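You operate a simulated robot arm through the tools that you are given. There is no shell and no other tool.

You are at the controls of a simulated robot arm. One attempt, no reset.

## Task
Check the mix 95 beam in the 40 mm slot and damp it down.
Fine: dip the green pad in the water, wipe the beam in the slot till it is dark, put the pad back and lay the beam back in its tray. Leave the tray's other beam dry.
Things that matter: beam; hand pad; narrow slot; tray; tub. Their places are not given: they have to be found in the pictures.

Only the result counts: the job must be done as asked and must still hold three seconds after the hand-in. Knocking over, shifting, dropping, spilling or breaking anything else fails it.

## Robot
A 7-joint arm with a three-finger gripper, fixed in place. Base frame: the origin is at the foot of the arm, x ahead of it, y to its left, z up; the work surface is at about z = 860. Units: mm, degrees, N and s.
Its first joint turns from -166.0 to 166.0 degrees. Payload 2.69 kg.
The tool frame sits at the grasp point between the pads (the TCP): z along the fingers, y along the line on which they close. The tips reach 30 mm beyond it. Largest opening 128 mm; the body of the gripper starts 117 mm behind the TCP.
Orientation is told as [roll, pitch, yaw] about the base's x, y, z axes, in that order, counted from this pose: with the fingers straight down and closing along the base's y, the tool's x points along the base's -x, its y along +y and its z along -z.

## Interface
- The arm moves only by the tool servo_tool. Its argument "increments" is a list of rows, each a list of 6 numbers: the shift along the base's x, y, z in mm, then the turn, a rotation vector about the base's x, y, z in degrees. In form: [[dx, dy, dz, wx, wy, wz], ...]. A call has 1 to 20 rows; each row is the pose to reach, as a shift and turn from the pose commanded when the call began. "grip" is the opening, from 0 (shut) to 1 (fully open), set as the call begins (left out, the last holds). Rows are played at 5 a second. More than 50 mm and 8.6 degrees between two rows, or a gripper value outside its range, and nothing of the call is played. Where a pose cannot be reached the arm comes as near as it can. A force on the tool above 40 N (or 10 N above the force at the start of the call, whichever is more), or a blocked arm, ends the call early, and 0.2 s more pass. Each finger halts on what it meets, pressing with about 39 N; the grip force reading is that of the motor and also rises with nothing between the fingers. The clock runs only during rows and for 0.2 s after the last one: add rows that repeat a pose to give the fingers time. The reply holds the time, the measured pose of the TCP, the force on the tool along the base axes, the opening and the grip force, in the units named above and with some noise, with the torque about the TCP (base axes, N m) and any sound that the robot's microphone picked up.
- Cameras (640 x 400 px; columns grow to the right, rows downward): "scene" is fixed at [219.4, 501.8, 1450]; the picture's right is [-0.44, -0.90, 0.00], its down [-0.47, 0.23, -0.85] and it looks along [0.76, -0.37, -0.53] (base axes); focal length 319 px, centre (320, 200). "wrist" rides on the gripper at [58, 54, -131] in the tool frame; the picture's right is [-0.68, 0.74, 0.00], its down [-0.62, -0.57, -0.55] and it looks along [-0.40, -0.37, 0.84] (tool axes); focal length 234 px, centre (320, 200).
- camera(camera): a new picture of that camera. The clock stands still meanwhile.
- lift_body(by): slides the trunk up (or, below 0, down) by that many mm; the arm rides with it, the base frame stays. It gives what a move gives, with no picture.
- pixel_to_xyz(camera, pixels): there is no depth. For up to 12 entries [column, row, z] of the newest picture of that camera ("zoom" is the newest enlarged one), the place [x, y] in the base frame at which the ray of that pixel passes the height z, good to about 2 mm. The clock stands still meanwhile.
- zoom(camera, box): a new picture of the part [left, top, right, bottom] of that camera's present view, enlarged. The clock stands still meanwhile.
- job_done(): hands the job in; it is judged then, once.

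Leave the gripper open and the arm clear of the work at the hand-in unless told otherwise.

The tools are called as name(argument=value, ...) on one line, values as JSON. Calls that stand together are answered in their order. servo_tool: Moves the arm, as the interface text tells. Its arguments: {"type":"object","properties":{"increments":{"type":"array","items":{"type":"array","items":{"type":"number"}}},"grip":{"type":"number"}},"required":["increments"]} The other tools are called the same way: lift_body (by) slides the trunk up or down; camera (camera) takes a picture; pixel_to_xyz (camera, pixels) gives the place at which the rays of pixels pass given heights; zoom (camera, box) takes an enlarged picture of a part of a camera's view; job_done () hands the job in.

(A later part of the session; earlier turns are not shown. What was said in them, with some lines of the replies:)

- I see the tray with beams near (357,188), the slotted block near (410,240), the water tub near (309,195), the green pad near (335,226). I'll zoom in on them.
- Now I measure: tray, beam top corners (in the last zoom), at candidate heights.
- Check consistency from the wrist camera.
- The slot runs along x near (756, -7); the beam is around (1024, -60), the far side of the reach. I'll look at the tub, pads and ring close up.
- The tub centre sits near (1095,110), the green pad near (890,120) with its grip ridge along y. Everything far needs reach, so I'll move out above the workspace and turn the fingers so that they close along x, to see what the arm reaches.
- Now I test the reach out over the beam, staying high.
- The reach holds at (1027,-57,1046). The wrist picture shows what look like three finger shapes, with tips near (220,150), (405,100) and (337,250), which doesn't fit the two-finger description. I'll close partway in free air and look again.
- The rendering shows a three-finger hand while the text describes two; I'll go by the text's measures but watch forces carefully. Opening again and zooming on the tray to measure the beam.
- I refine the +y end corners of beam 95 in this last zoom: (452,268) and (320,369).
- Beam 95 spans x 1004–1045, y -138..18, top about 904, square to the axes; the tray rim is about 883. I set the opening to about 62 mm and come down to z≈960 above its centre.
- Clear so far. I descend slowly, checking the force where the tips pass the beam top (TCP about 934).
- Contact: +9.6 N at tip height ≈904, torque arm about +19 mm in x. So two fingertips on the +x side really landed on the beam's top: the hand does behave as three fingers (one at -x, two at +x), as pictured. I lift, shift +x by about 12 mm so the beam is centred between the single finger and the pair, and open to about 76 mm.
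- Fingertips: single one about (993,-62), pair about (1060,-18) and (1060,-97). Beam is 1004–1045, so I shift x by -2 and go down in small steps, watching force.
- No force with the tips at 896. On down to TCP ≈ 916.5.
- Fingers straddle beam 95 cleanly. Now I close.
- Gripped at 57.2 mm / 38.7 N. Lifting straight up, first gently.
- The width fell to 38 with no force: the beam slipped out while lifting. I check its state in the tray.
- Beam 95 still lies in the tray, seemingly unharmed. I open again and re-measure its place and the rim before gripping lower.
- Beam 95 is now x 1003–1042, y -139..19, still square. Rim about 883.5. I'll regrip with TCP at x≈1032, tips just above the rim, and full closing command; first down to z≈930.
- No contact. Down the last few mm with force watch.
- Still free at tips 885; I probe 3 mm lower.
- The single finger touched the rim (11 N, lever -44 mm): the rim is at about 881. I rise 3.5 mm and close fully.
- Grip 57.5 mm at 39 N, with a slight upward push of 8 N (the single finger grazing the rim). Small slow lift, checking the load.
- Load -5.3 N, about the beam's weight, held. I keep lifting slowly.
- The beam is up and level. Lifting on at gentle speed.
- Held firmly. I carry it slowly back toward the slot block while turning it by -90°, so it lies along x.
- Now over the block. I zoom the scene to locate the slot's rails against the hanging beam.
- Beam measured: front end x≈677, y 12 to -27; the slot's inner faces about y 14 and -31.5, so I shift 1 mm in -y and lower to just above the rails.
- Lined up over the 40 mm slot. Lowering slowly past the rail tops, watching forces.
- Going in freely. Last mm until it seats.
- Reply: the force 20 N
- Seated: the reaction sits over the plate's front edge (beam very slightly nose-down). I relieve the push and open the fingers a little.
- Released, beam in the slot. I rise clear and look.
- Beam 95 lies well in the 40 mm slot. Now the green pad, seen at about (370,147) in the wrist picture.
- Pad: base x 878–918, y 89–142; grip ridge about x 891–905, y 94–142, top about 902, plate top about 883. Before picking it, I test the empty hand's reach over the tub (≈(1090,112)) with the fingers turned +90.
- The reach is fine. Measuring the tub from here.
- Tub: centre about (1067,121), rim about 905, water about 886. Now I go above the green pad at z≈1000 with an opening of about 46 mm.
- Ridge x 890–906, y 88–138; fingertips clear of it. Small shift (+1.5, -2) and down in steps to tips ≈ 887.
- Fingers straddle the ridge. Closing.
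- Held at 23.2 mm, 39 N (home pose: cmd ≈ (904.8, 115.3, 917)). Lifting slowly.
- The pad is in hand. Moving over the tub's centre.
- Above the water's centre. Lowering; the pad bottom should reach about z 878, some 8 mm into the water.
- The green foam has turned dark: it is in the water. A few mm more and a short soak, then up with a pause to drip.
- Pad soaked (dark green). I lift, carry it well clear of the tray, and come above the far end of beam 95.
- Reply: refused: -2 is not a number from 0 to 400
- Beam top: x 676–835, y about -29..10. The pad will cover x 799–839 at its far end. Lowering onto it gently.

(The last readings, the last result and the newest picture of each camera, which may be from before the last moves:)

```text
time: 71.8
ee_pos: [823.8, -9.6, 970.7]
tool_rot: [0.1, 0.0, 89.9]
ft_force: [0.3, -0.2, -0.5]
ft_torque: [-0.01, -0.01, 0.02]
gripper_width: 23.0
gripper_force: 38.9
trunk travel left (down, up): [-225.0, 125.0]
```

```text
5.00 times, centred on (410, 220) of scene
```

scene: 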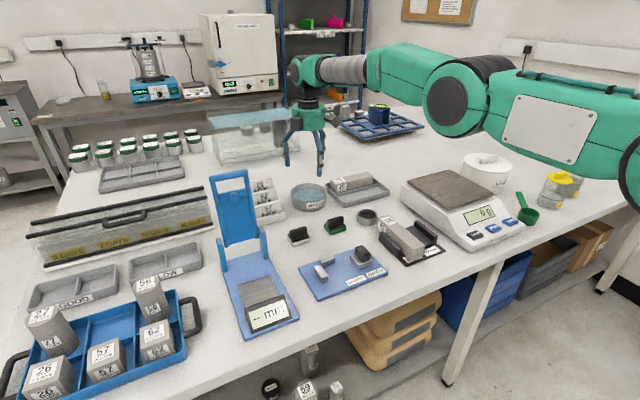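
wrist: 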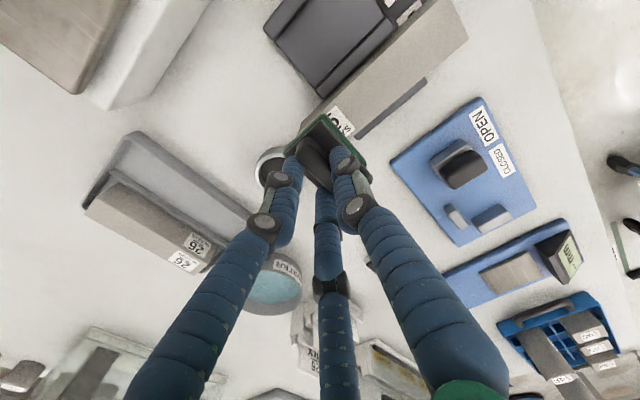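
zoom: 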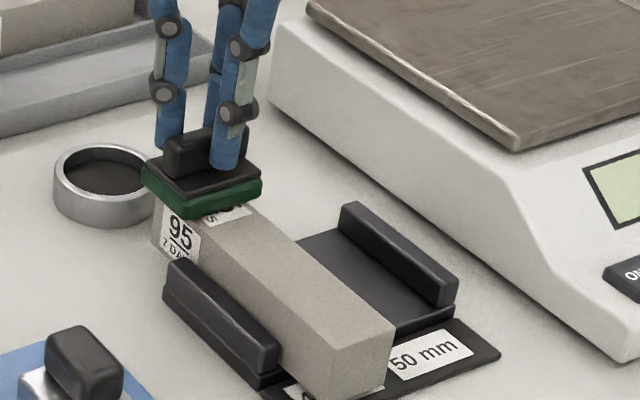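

Still no contact at 971; down mm by mm.

servo_tool(increments=[[0, 0, -1, 0, 0, 0], [0, 0, -2, 0, 0, 0]])

servo_tool(increments=[[0, 0, -1, 0, 0, 0], [0, 0, -1, 0, 0, 0]])

servo_tool(increments=[[0, 0, -1, 0, 0, 0], [0, 0, -1, 0, 0, 0]])

```text
time: 72.4
ee_pos: [823.6, -10.0, 969.9]
tool_rot: [0.1, 0.0, 90.0]
ft_force: [-0.6, 0.6, -0.9]
ft_torque: [-0.01, -0.01, 0.04]
gripper_width: 23.0
gripper_force: 38.7
trunk travel left (down, up): [-225.0, 125.0]
```

```text
time: 73.0
ee_pos: [823.5, -9.2, 968.5]
tool_rot: [-0.1, 0.0, 90.0]
ft_force: [-1.8, -1.2, 6.9]
ft_torque: [0.02, 0.2, 0.01]
gripper_width: 22.9
gripper_force: 38.9
trunk travel left (down, up): [-225.0, 125.0]
```

```text
time: 73.6
ee_pos: [823.9, -9.2, 967.7]
tool_rot: [-0.2, 0.0, 90.0]
ft_force: [-0.1, 0.0, 15.1]
ft_torque: [0.06, 0.17, -0.04]
gripper_width: 23.1
gripper_force: 38.8
trunk travel left (down, up): [-225.0, 125.0]
```

Contact: 15 N at this depth. I ease to a light ~7 N and stroke toward the near end of the beam.

servo_tool(increments=[[0, 0, 0.8, 0, 0, 0], [-3, 0, 0.8, 0, 0, 0], [-9, 0, 0.8, 0, 0, 0], [-16, 0, 0.8, 0, 0, 0], [-23, 0, 0.8, 0, 0, 0], [-30, 0, 0.8, 0, 0, 0], [-37, 0, 0.8, 0, 0, 0], [-44, 0, 0.8, 0, 0, 0]])

zoom(camera="scene", box=[370, 180, 450, 260])

```text
time: 75.4
ee_pos: [779.2, -11.2, 968.5]
tool_rot: [0.1, -0.1, 90.0]
ft_force: [3.2, 0.4, 11.6]
ft_torque: [0.06, 0.01, -0.01]
gripper_width: 23.1
gripper_force: 38.6
trunk travel left (down, up): [-225.0, 125.0]
```

```text
5.00 times, centred on (410, 220) of scene
```

zoom: 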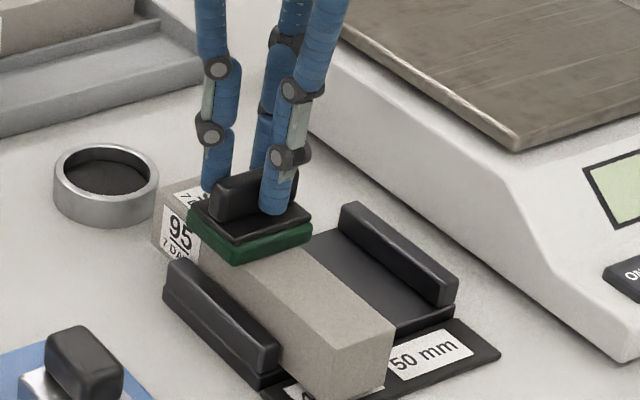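

Light drag, the beam stays. Continuing to the near end.

servo_tool(increments=[[-4, 0, 0.2, 0, 0, 0], [-11, 0, 0.2, 0, 0, 0], [-18, 0, 0.2, 0, 0, 0], [-25, 0, 0.2, 0, 0, 0], [-32, 0, 0.2, 0, 0, 0], [-39, 0, 0.2, 0, 0, 0], [-46, 0, 0.2, 0, 0, 0], [-53, 0, 0.2, 0, 0, 0], [-60, 0, 0.2, 0, 0, 0], [-67, 0, 0.2, 0, 0, 0], [-74, 0, 0.2, 0, 0, 0], [-81, 0, 0.2, 0, 0, 0], [-88, 0, 0.2, 0, 0, 0]])

zoom(camera="scene", box=[370, 180, 450, 260])

```text
time: 78.2
ee_pos: [691.8, -10.7, 967.0]
tool_rot: [0.0, -0.1, 90.0]
ft_force: [3.6, -0.5, 14.7]
ft_torque: [-0.05, -0.33, -0.04]
gripper_width: 23.2
gripper_force: 39.5
trunk travel left (down, up): [-225.0, 125.0]
```

```text
5.00 times, centred on (410, 220) of scene
```

zoom: 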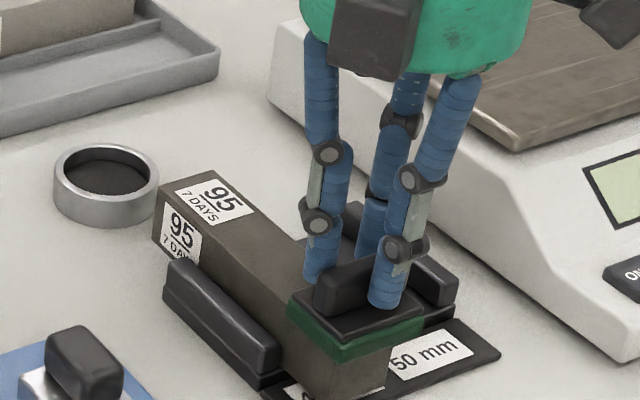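

The beam has gone dark behind the pad. One return stroke for evenness.

servo_tool(increments=[[0, 0, 0.6, 0, 0, 0], [4, 0, 0.6, 0, 0, 0], [12, 0, 0.6, 0, 0, 0], [20, 0, 0.6, 0, 0, 0], [28, 0, 0.6, 0, 0, 0], [36, 0, 0.6, 0, 0, 0], [44, 0, 0.6, 0, 0, 0], [52, 0, 0.6, 0, 0, 0], [60, 0, 0.6, 0, 0, 0], [68, 0, 0.6, 0, 0, 0], [76, 0, 0.6, 0, 0, 0], [84, 0, 0.6, 0, 0, 0], [92, 0, 0.6, 0, 0, 0], [100, 0, 0.6, 0, 0, 0], [108, 0, 0.6, 0, 0, 0], [116, 0, 0.6, 0, 0, 0], [124, 0, 0.6, 0, 0, 0], [132, 0, 0.6, 0, 0, 0]])

servo_tool(increments=[[0, 0, 4, 0, 0, 0], [0, 0, 12, 0, 0, 0], [0, 0, 25, 0, 0, 0], [0, 0, 42, 0, 0, 0], [0, 0, 42, 0, 0, 0]])

zoom(camera="scene", box=[370, 180, 450, 260])

camera(camera="wrist")

```text
time: 82.0
ee_pos: [824.1, -9.1, 967.4]
tool_rot: [0.0, 0.0, 90.0]
ft_force: [-1.0, 0.0, -0.4]
ft_torque: [-0.03, -0.04, 0.06]
gripper_width: 23.1
gripper_force: 39.6
trunk travel left (down, up): [-225.0, 125.0]
```

```text
time: 83.2
ee_pos: [823.5, -9.2, 1011.4]
tool_rot: [0.1, 0.0, 90.0]
ft_force: [-0.1, -1.0, 0.0]
ft_torque: [-0.01, -0.04, 0.02]
gripper_width: 23.1
gripper_force: 39.1
trunk travel left (down, up): [-225.0, 125.0]
```

```text
5.00 times, centred on (410, 220) of scene
```

zoom: 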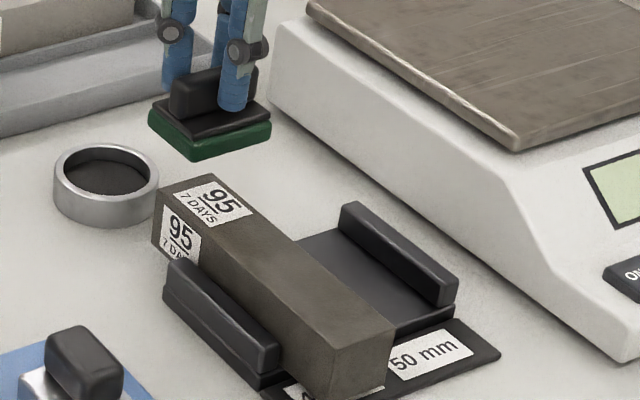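

```text
taken
```

wrist: 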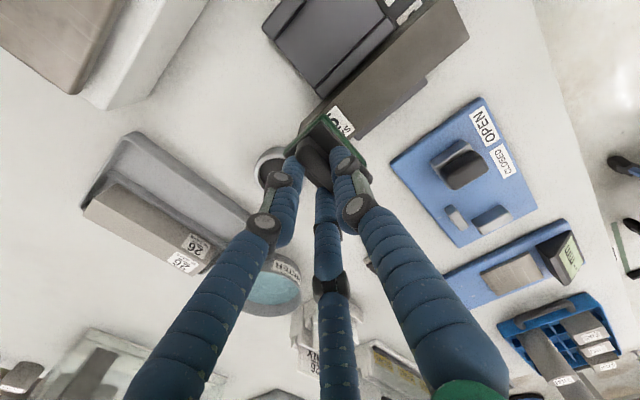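

Beam 95 is evenly dark. Now the pad goes back to its own spot: over (904.8,115.3).

servo_tool(increments=[[5, 8, 0, 0, 0, 0], [16, 25, 0, 0, 0, 0], [32, 50, 0, 0, 0, 0], [48, 75, 0, 0, 0, 0], [64, 100, 0, 0, 0, 0], [75, 117, 0, 0, 0, 0], [80, 124, -5, 0, 0, 0], [80, 124, -25, 0, 0, 0], [80, 124, -45, 0, 0, 0], [80, 124, -65, 0, 0, 0], [80, 124, -78, 0, 0, 0], [80, 124, -84, 0, 0, 0], [80, 124, -87, 0, 0, 0], [80, 124, -87, 0, 0, 0]])

zoom(camera="scene", box=[300, 185, 370, 240])

```text
time: 86.2
ee_pos: [903.1, 113.8, 925.1]
tool_rot: [0.0, 0.1, 90.0]
ft_force: [0.8, 0.1, -0.6]
ft_torque: [-0.02, 0.04, 0.01]
gripper_width: 23.2
gripper_force: 39.3
trunk travel left (down, up): [-225.0, 125.0]
```

```text
7.27 times, centred on (335, 212) of scene
```

zoom: 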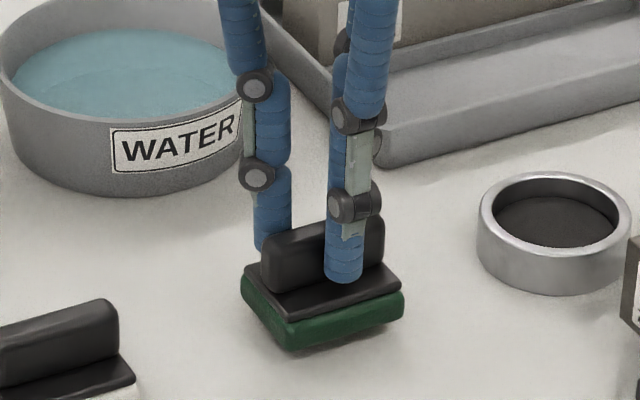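

Just above its place. Down mm by mm to the table.

servo_tool(increments=[[0, 0, -2, 0, 0, 0], [0, 0, -4, 0, 0, 0], [0, 0, -5, 0, 0, 0], [0, 0, -6, 0, 0, 0]])

servo_tool(increments=[[0, 0, -0.7, 0, 0, 0], [0, 0, -1.4, 0, 0, 0]])

servo_tool(increments=[[0, 0, -0.5, 0, 0, 0], [0, 0, -1, 0, 0, 0]])

zoom(camera="scene", box=[300, 185, 370, 240])

```text
time: 87.2
ee_pos: [904.2, 113.7, 917.2]
tool_rot: [0.0, 0.0, 90.0]
ft_force: [0.2, 0.5, 0.3]
ft_torque: [0.01, -0.01, 0.0]
gripper_width: 23.0
gripper_force: 39.0
trunk travel left (down, up): [-225.0, 125.0]
```

```text
time: 87.8
ee_pos: [904.6, 114.5, 916.7]
tool_rot: [-0.1, 0.0, 90.0]
ft_force: [0.0, -1.2, 1.3]
ft_torque: [-0.02, 0.02, -0.03]
gripper_width: 23.2
gripper_force: 38.8
trunk travel left (down, up): [-225.0, 125.0]
```

```text
time: 88.4
ee_pos: [904.7, 114.3, 916.5]
tool_rot: [-0.1, 0.0, 90.0]
ft_force: [-3.5, -3.0, 10.9]
ft_torque: [-0.17, 0.17, 0.0]
gripper_width: 23.6
gripper_force: 38.7
trunk travel left (down, up): [-225.0, 125.0]
```

```text
7.27 times, centred on (335, 212) of scene
```

zoom: 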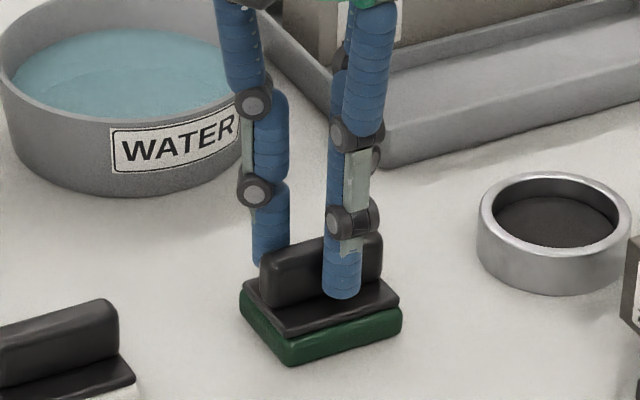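

The pad stands on the table in its old place (11 N contact). I ease up slightly, open, and rise.

servo_tool(increments=[[0, 0, 0.8, 0, 0, 0], [0, 0, 0.8, 0, 0, 0]])

servo_tool(increments=[[0, 0, 0, 0, 0, 0], [0, 0, 0, 0, 0, 0], [0, 0, 0, 0, 0, 0], [0, 0, 0, 0, 0, 0]], grip=0.36)

servo_tool(increments=[[0, 0, 4, 0, 0, 0], [0, 0, 12, 0, 0, 0], [0, 0, 25, 0, 0, 0], [0, 0, 50, 0, 0, 0], [0, 0, 90, 0, 0, 0], [0, 0, 110, 0, 0, 0], [0, 0, 110, 0, 0, 0]])

camera(camera="scene")

camera(camera="wrist")

```text
time: 89.0
ee_pos: [902.7, 114.5, 915.1]
tool_rot: [-0.1, 0.0, 90.1]
ft_force: [-0.1, -3.0, 10.0]
ft_torque: [-0.12, 0.05, 0.0]
gripper_width: 23.2
gripper_force: 39.2
trunk travel left (down, up): [-225.0, 125.0]
```

```text
time: 90.0
ee_pos: [903.7, 114.7, 914.8]
tool_rot: [0.0, -0.1, 90.0]
ft_force: [0.8, 0.0, -0.1]
ft_torque: [-0.02, -0.04, -0.01]
gripper_width: 46.1
gripper_force: 0.1
trunk travel left (down, up): [-225.0, 125.0]
```

```text
time: 91.6
ee_pos: [903.7, 113.7, 1027.0]
tool_rot: [0.1, 0.0, 90.0]
ft_force: [0.3, 0.1, 0.7]
ft_torque: [0.0, -0.02, -0.01]
gripper_width: 46.2
gripper_force: 0.0
trunk travel left (down, up): [-225.0, 125.0]
```

```text
taken
```

scene: 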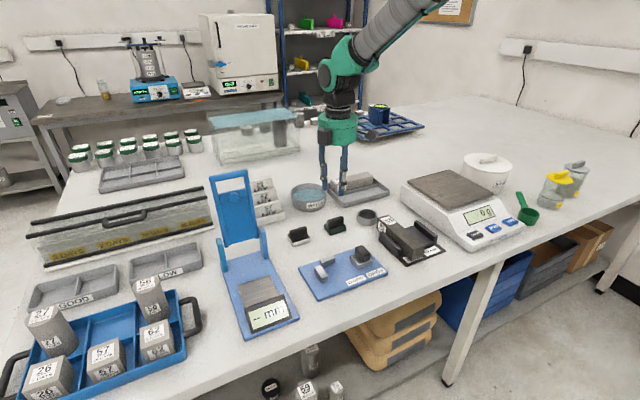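

```text
taken
```

wrist: 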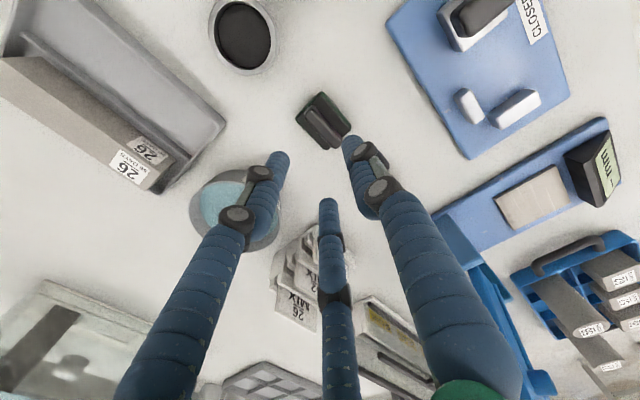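

Pad is home and level. Now back above beam 95 in the slot, turning the hand to yaw 0 and opening to 76 mm.

servo_tool(increments=[[-8, -8, 5, 0, 0, -6], [-20, -18, 10, 0, 0, -14], [-33, -30, 10, 0, 0, -22], [-46, -42, 10, 0, 0, -30], [-59, -54, 10, 0, 0, -38], [-72, -66, 10, 0, 0, -46], [-85, -78, 10, 0, 0, -54], [-98, -90, 10, 0, 0, -62], [-111, -102, 10, 0, 0, -70], [-124, -114, 10, 0, 0, -78], [-137, -125, 10, 0, 0, -86], [-148.5, -134, 0, 0, 0, -90], [-148.5, -134, -10, 0, 0, -90], [-148.5, -134, -10, 0, 0, -90]], grip=0.594)

zoom(camera="wrist", box=[180, 20, 420, 220])

zoom(camera="scene", box=[370, 180, 450, 260])

```text
time: 94.6
ee_pos: [755.6, -19.0, 1014.9]
tool_rot: [-0.1, 0.0, -0.1]
ft_force: [0.5, -0.7, -0.5]
ft_torque: [-0.04, 0.01, -0.02]
gripper_width: 76.0
gripper_force: 0.0
trunk travel left (down, up): [-225.0, 125.0]
```

```text
2.00 times, centred on (300, 120) of wrist
```

zoom: 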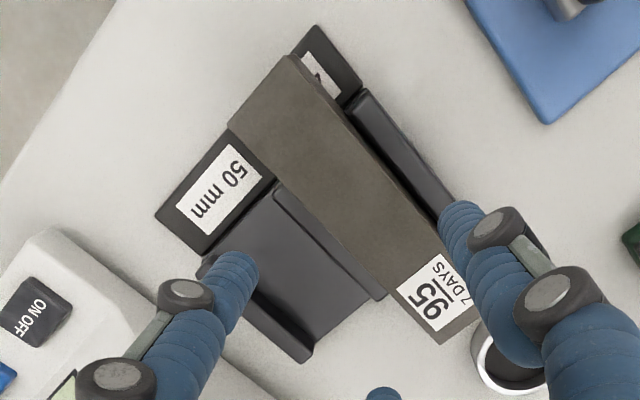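

```text
5.00 times, centred on (410, 220) of scene
```

zoom: 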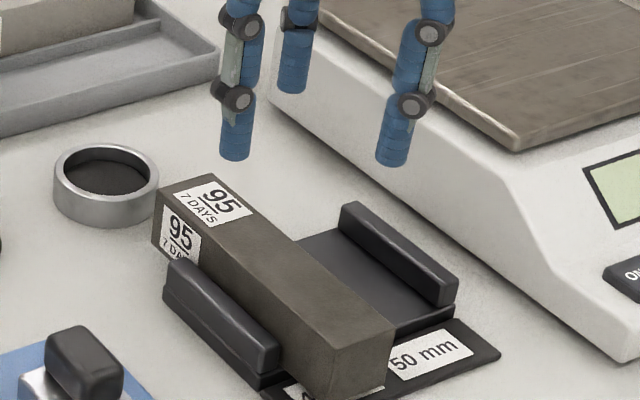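

zoom(camera="wrist", box=[180, 20, 420, 220])

pixel_to_xyz(camera="zoom", pixels=[[290, 56, 911], [230, 123, 911], [478, 316, 911], [438, 343, 911], [340, 245, 911], [370, 150, 911], [275, 190, 888], [352, 100, 888]])

```text
2.00 times, centred on (300, 120) of wrist
```

zoom: 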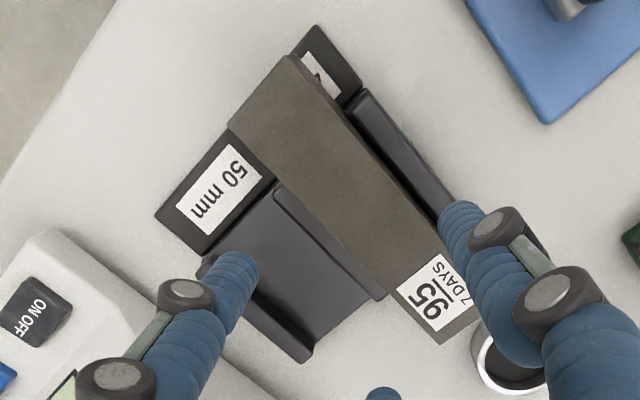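

```text
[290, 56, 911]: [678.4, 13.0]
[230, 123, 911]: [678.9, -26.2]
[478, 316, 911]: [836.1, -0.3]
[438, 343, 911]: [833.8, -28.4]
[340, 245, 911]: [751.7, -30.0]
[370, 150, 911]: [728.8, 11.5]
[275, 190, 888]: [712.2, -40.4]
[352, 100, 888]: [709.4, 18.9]
```

Beam centre about (756,-8.7), as planned. Descending beside it, slowly at the end.

servo_tool(increments=[[0, 0, -15, 0, 0, 0], [0, 0, -35, 0, 0, 0], [0, 0, -55, 0, 0, 0], [0, 0, -66, 0, 0, 0], [0, 0, -74, 0, 0, 0], [0, 0, -80, 0, 0, 0], [0, 0, -84, 0, 0, 0], [0, 0, -88, 0, 0, 0], [0, 0, -91, 0, 0, 0]])

servo_tool(increments=[[0, 0, -1, 0, 0, 0], [0, 0, -2.5, 0, 0, 0], [0, 0, -4, 0, 0, 0]])

zoom(camera="scene", box=[370, 180, 450, 260])

```text
time: 96.6
ee_pos: [756.4, -19.4, 924.4]
tool_rot: [0.0, -0.1, 0.0]
ft_force: [0.2, 0.4, -0.8]
ft_torque: [-0.02, 0.01, -0.03]
gripper_width: 76.2
gripper_force: 0.2
trunk travel left (down, up): [-225.0, 125.0]
```

```text
time: 97.4
ee_pos: [755.4, -19.3, 920.6]
tool_rot: [0.0, 0.0, 0.0]
ft_force: [0.1, 0.2, 0.5]
ft_torque: [0.03, 0.03, -0.02]
gripper_width: 76.1
gripper_force: 0.1
trunk travel left (down, up): [-225.0, 125.0]
```

```text
5.00 times, centred on (410, 220) of scene
```

zoom: 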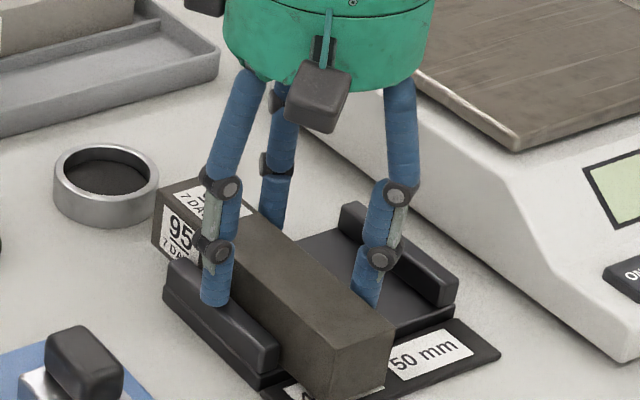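

No contact. Closing on the beam.

servo_tool(increments=[[0, 0, 0, 0, 0, 0], [0, 0, 0, 0, 0, 0], [0, 0, 0, 0, 0, 0], [0, 0, 0, 0, 0, 0], [0, 0, 0, 0, 0, 0], [0, 0, 0, 0, 0, 0]], grip=0)

servo_tool(increments=[[0, 0, 0.5, 0, 0, 0], [0, 0, 1.5, 0, 0, 0], [0, 0, 3, 0, 0, 0], [0, 0, 4, 0, 0, 0], [0, 0, 4, 0, 0, 0]])

zoom(camera="scene", box=[370, 180, 450, 260])

```text
time: 98.8
ee_pos: [755.7, -19.6, 919.7]
tool_rot: [0.0, 0.0, 0.0]
ft_force: [0.4, 2.4, 2.3]
ft_torque: [0.22, -0.03, -0.02]
gripper_width: 57.4
gripper_force: 38.6
trunk travel left (down, up): [-225.0, 125.0]
```

```text
time: 100.0
ee_pos: [755.4, -19.2, 924.5]
tool_rot: [0.0, 0.1, 0.0]
ft_force: [0.3, 0.1, -6.6]
ft_torque: [-0.03, 0.0, 0.04]
gripper_width: 56.9
gripper_force: 39.2
trunk travel left (down, up): [-225.0, 125.0]
```

```text
5.00 times, centred on (410, 220) of scene
```

zoom: 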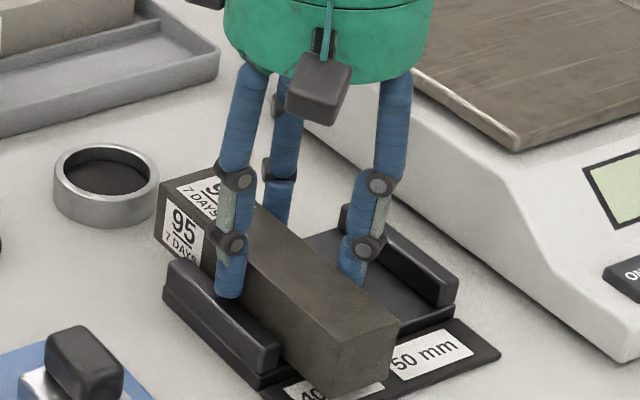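

Holding, full weight on the hand. Lifting gently out of the slot.

servo_tool(increments=[[0, 0, 1.5, 0, 0, 0], [0, 0, 4, 0, 0, 0], [0, 0, 7, 0, 0, 0], [0, 0, 11, 0, 0, 0], [0, 0, 15, 0, 0, 0], [0, 0, 19, 0, 0, 0], [0, 0, 24, 0, 0, 0], [0, 0, 29, 0, 0, 0], [0, 0, 34, 0, 0, 0], [0, 0, 39, 0, 0, 0], [0, 0, 44, 0, 0, 0], [0, 0, 49, 0, 0, 0], [0, 0, 54, 0, 0, 0], [0, 0, 60, 0, 0, 0], [0, 0, 66, 0, 0, 0], [0, 0, 71, 0, 0, 0], [0, 0, 74, 0, 0, 0], [0, 0, 75, 0, 0, 0]])

zoom(camera="scene", box=[360, 150, 460, 260])

```text
time: 103.8
ee_pos: [755.4, -19.1, 999.3]
tool_rot: [0.0, 0.0, 0.0]
ft_force: [1.0, 0.4, -5.6]
ft_torque: [-0.06, 0.03, 0.01]
gripper_width: 57.0
gripper_force: 39.1
trunk travel left (down, up): [-225.0, 125.0]
```

```text
3.64 times, centred on (410, 205) of scene
```

zoom: 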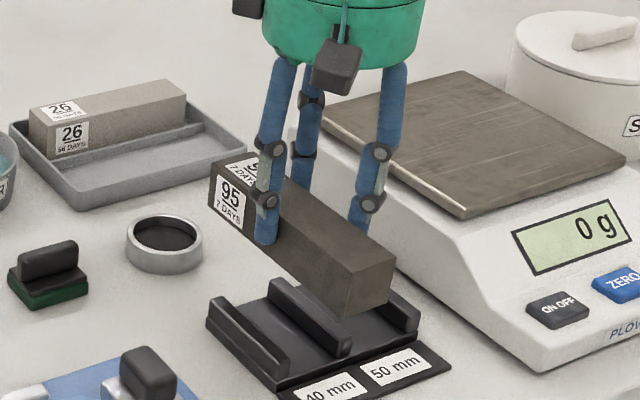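

Secure. I carry it back on the reverse of the earlier path, turning +90°, a bit higher.

servo_tool(increments=[[2, 0, 2, 0, 0, 0.5], [7, 0, 6, 0, 0, 2], [15, 0, 12, 0, 0, 5], [26, 0, 18, 0, 0, 9], [38, 0, 20, 0, 0, 14], [51, -2, 20, 0, 0, 19], [64, -4, 20, 0, 0, 24], [77, -6, 20, 0, 0, 29], [90, -8, 20, 0, 0, 34], [103, -10, 20, 0, 0, 39], [116, -13, 20, 0, 0, 44], [129, -16, 20, 0, 0, 49], [142, -19, 20, 0, 0, 54], [155, -22, 20, 0, 0, 59], [168, -25, 20, 0, 0, 64], [181, -28, 20, 0, 0, 69], [194, -31, 20, 0, 0, 74], [207, -34, 20, 0, 0, 79], [218, -37, 20, 0, 0, 83], [226, -39, 20, 0, 0, 86]])

servo_tool(increments=[[6, 0, 0, 0, 0, 1], [14, -1, 0, 0, 0, 2.5], [24, -1, 0, 0, 0, 4], [34, -2, -2, 0, 0, 4], [42, -2, -6, 0, 0, 4], [47, -2, -12, 0, 0, 4], [49, -2, -20, 0, 0, 4], [50, -2, -28, 0, 0, 4], [50, -2, -36, 0, 0, 4], [50, -2, -40, 0, 0, 4], [50, -2, -40, 0, 0, 4]])

camera(camera="wrist")

zoom(camera="scene", box=[315, 130, 405, 215])

```text
time: 108.0
ee_pos: [980.9, -59.9, 1019.4]
tool_rot: [0.0, 0.0, 86.0]
ft_force: [0.6, 0.0, -5.5]
ft_torque: [0.02, -0.07, 0.01]
gripper_width: 57.4
gripper_force: 38.9
trunk travel left (down, up): [-225.0, 125.0]
```

```text
time: 110.4
ee_pos: [1030.5, -61.1, 979.4]
tool_rot: [0.0, 0.0, 90.0]
ft_force: [-0.3, -0.6, -5.5]
ft_torque: [-0.02, -0.09, -0.02]
gripper_width: 57.1
gripper_force: 39.5
trunk travel left (down, up): [-225.0, 125.0]
```

```text
taken
```

wrist: 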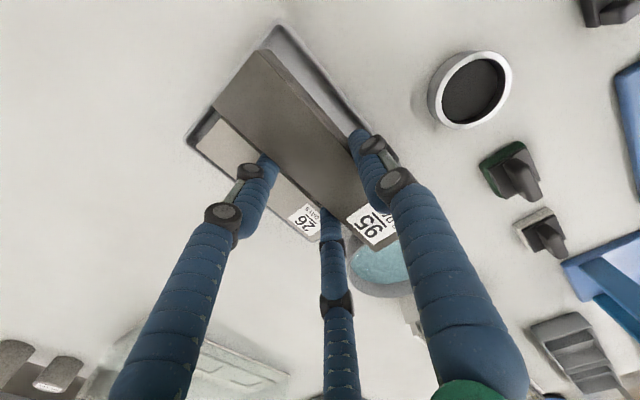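

```text
4.71 times, centred on (360, 172) of scene
```

zoom: 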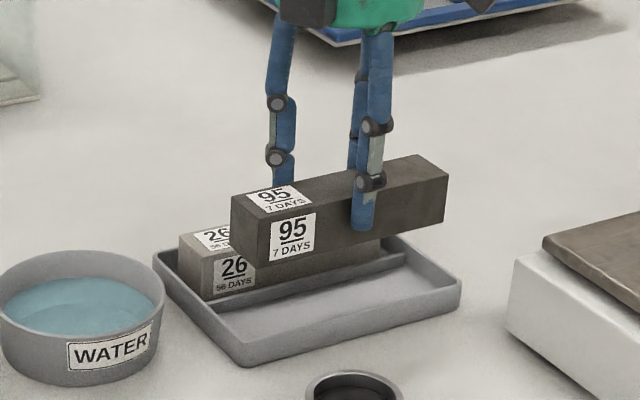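

Lined up over its empty bay. Lowering to just above the rim level.

servo_tool(increments=[[0.5, 0, -4, 0, 0, 0], [1, 0, -12, 0, 0, 0], [1, 0, -21, 0, 0, 0], [1, 0, -30, 0, 0, 0], [1, 0, -38, 0, 0, 0], [1, 0, -44, 0, 0, 0], [1, 0, -47, 0, 0, 0], [1, 0, -47, 0, 0, 0]])

zoom(camera="scene", box=[320, 150, 400, 215])

zoom(camera="wrist", box=[160, 0, 400, 260])

```text
time: 112.2
ee_pos: [1033.1, -60.4, 931.8]
tool_rot: [0.0, 0.0, 90.0]
ft_force: [-0.2, -0.7, -5.4]
ft_torque: [-0.02, -0.05, -0.01]
gripper_width: 57.2
gripper_force: 39.0
trunk travel left (down, up): [-225.0, 125.0]
```

```text
6.15 times, centred on (360, 182) of scene
```

zoom: 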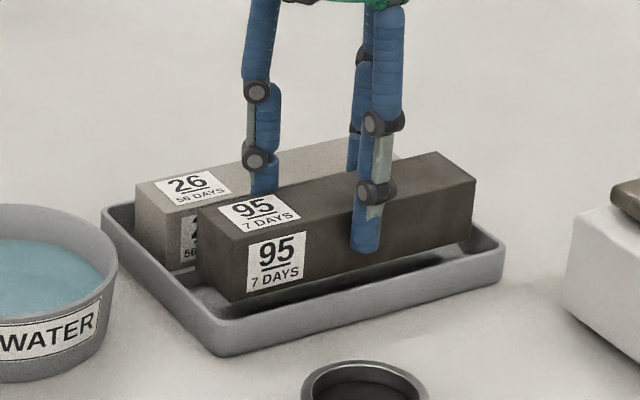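

```text
1.54 times, centred on (280, 130) of wrist
```

zoom: 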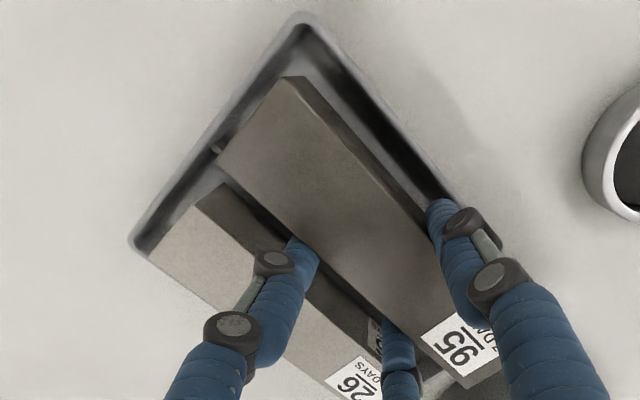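

The beam fits within the bay, clear of beam 26. Continuing down slowly with force watch.

servo_tool(increments=[[0, 0, -2, 0, 0, 0], [0, 0, -5, 0, 0, 0], [0, 0, -8, 0, 0, 0], [0, 0, -11, 0, 0, 0], [0, 0, -13, 0, 0, 0], [0, 0, -15, 0, 0, 0]])

servo_tool(increments=[[0, 0, -1, 0, 0, 0], [0, 0, -2, 0, 0, 0]])

zoom(camera="scene", box=[320, 150, 400, 215])

```text
time: 113.6
ee_pos: [1031.8, -59.5, 917.6]
tool_rot: [0.0, 0.0, 90.0]
ft_force: [-0.1, 0.8, -6.1]
ft_torque: [-0.01, -0.07, 0.0]
gripper_width: 57.0
gripper_force: 39.3
trunk travel left (down, up): [-225.0, 125.0]
```

```text
time: 114.2
ee_pos: [1033.3, -59.6, 915.4]
tool_rot: [0.0, 0.1, 90.0]
ft_force: [-0.7, -0.3, -5.6]
ft_torque: [0.02, -0.05, 0.02]
gripper_width: 57.3
gripper_force: 38.9
trunk travel left (down, up): [-225.0, 125.0]
```

```text
6.15 times, centred on (360, 182) of scene
```

zoom: 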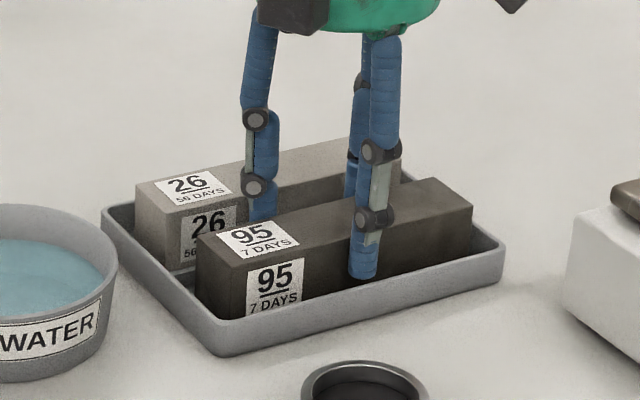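

servo_tool(increments=[[0, 0, -0.7, 0, 0, 0], [0, 0, -1.2, 0, 0, 0]])

servo_tool(increments=[[0, 0, -0.5, 0, 0, 0], [0, 0, -1, 0, 0, 0]])

```text
time: 114.8
ee_pos: [1032.9, -60.7, 913.9]
tool_rot: [0.0, 0.0, 90.0]
ft_force: [-0.5, 1.1, -6.5]
ft_torque: [0.03, -0.04, 0.01]
gripper_width: 57.1
gripper_force: 39.0
trunk travel left (down, up): [-225.0, 125.0]
```

```text
time: 115.4
ee_pos: [1033.3, -61.2, 913.7]
tool_rot: [0.0, -0.1, 90.0]
ft_force: [-1.3, 0.0, -4.7]
ft_torque: [-0.01, -0.01, -0.01]
gripper_width: 57.1
gripper_force: 38.7
trunk travel left (down, up): [-225.0, 125.0]
```

Just starting to touch. One more mm.

servo_tool(increments=[[0, 0, -0.5, 0, 0, 0], [0, 0, -1, 0, 0, 0]])

```text
time: 116.0
ee_pos: [1033.4, -60.8, 913.0]
tool_rot: [-0.1, 0.0, 90.0]
ft_force: [1.8, 1.1, 3.0]
ft_torque: [0.04, 0.31, -0.08]
gripper_width: 57.3
gripper_force: 38.9
trunk travel left (down, up): [-225.0, 125.0]
```

Contact now (partly the single finger on the rim); the beam is within a millimetre of the floor. I ease up 0.5 mm and open to 76 mm.

servo_tool(increments=[[0, 0, 0.5, 0, 0, 0], [0, 0, 0.5, 0, 0, 0], [0, 0, 0.5, 0, 0, 0], [0, 0, 0.5, 0, 0, 0]], grip=0.594)

zoom(camera="scene", box=[320, 150, 400, 215])

```text
time: 117.0
ee_pos: [1031.8, -61.2, 912.7]
tool_rot: [0.1, 0.0, 90.0]
ft_force: [-0.9, -0.1, -0.8]
ft_torque: [-0.01, 0.02, 0.02]
gripper_width: 76.0
gripper_force: 0.1
trunk travel left (down, up): [-225.0, 125.0]
```

```text
6.15 times, centred on (360, 182) of scene
```

zoom: 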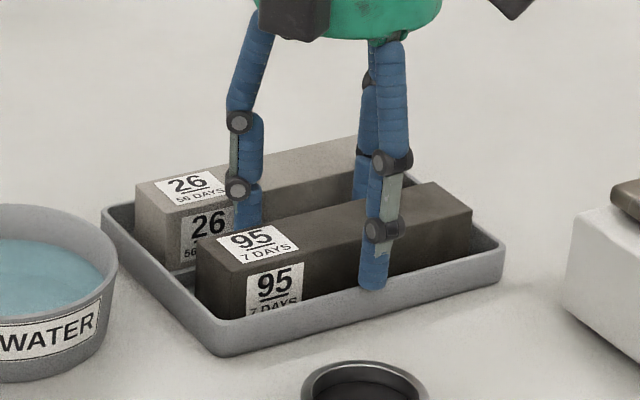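

Beam released in its bay. Rising straight up, then clearing back and looking over everything.

servo_tool(increments=[[0, 0, 4, 0, 0, 0], [0, 0, 12, 0, 0, 0], [0, 0, 25, 0, 0, 0], [0, 0, 45, 0, 0, 0], [0, 0, 75, 0, 0, 0], [0, 0, 110, 0, 0, 0], [0, 0, 145, 0, 0, 0], [0, 0, 170, 0, 0, 0]])

servo_tool(increments=[[-30, 3, 20, 0, 0, 0], [-70, 6, 40, 0, 0, 0], [-110, 10, 40, 0, 0, 0], [-150, 15, 40, 0, 0, 0], [-190, 20, 40, 0, 0, 0], [-230, 25, 40, 0, 0, 0], [-270, 30, 40, 0, 0, 0], [-300, 35, 40, 0, 0, 0], [-300, 35, 40, 0, 0, 0]], grip=1)

camera(camera="scene")

zoom(camera="scene", box=[270, 160, 450, 272])

zoom(camera="scene", box=[315, 165, 399, 218])

```text
time: 118.8
ee_pos: [1032.8, -61.5, 1084.9]
tool_rot: [0.0, 0.0, 90.0]
ft_force: [-0.4, 0.7, 0.0]
ft_torque: [0.02, 0.01, 0.0]
gripper_width: 76.3
gripper_force: 0.1
trunk travel left (down, up): [-225.0, 125.0]
```

```text
time: 120.8
ee_pos: [732.5, -28.1, 1124.8]
tool_rot: [0.0, 0.0, 90.0]
ft_force: [0.4, 0.4, -0.3]
ft_torque: [-0.01, 0.0, -0.01]
gripper_width: 128.0
gripper_force: 0.0
trunk travel left (down, up): [-225.0, 125.0]
```

```text
taken
```

scene: 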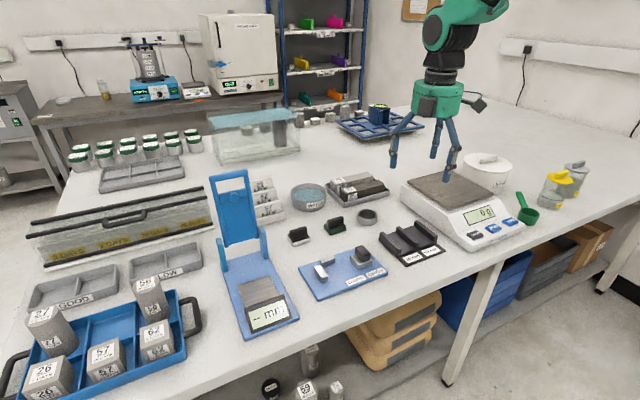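

```text
3.56 times, centred on (360, 216) of scene
```

zoom: 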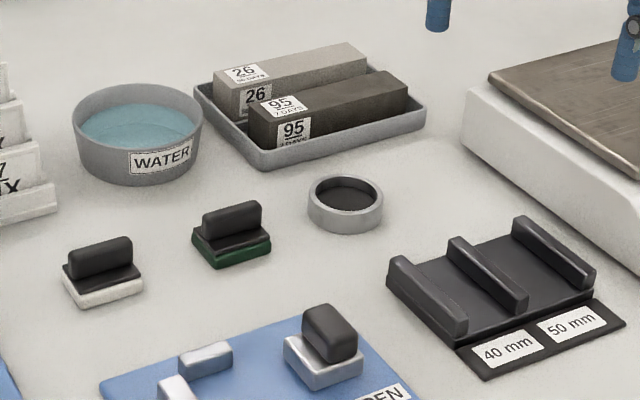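

```text
7.55 times, centred on (357, 192) of scene
```

zoom: 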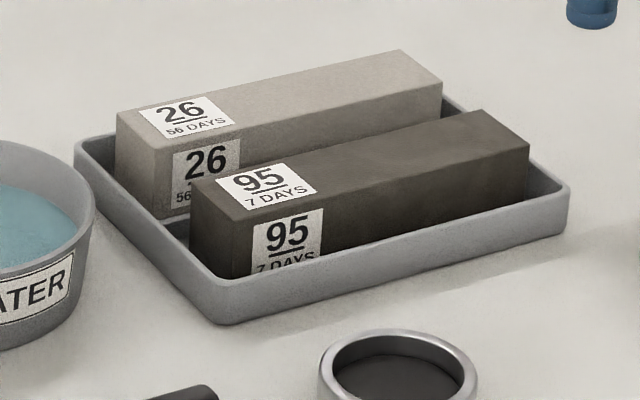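

Beam 95 is dark and back in its tray bay. Beam 26 is pale and dry. The wet green pad is back in its place, and the slot, tub and tray have not moved. The gripper is open and clear of the work, so I'm handing the job in.

job_done()

```text
The job is handed in.
```

I checked the mix 95 beam in the 40 mm slot, where it fitted. I then wiped it evenly dark with the wet green pad and laid it back in its tray. The job is handed in, but I was not told whether it passed.

- **Other beam:** beam 26, the tray's other beam, stayed dry and was not touched.
- **Pad:** the green pad is back in its original spot.
- **Other things:** the last pictures show the slot, tub and tray where they started.
- **Slip:** on the first try the beam slipped out of the fingers as I began to lift it. It stayed in the tray and looked unharmed, and the second grip held.
- **Light touches:** while finding the grip, the fingers touched the beam top and the tray rim at about 10 N. Neither shifted noticeably.
- **Gripper:** it behaves as three fingers, one facing a pair, not two as described. Anyone planning grips on this arm should allow for that.
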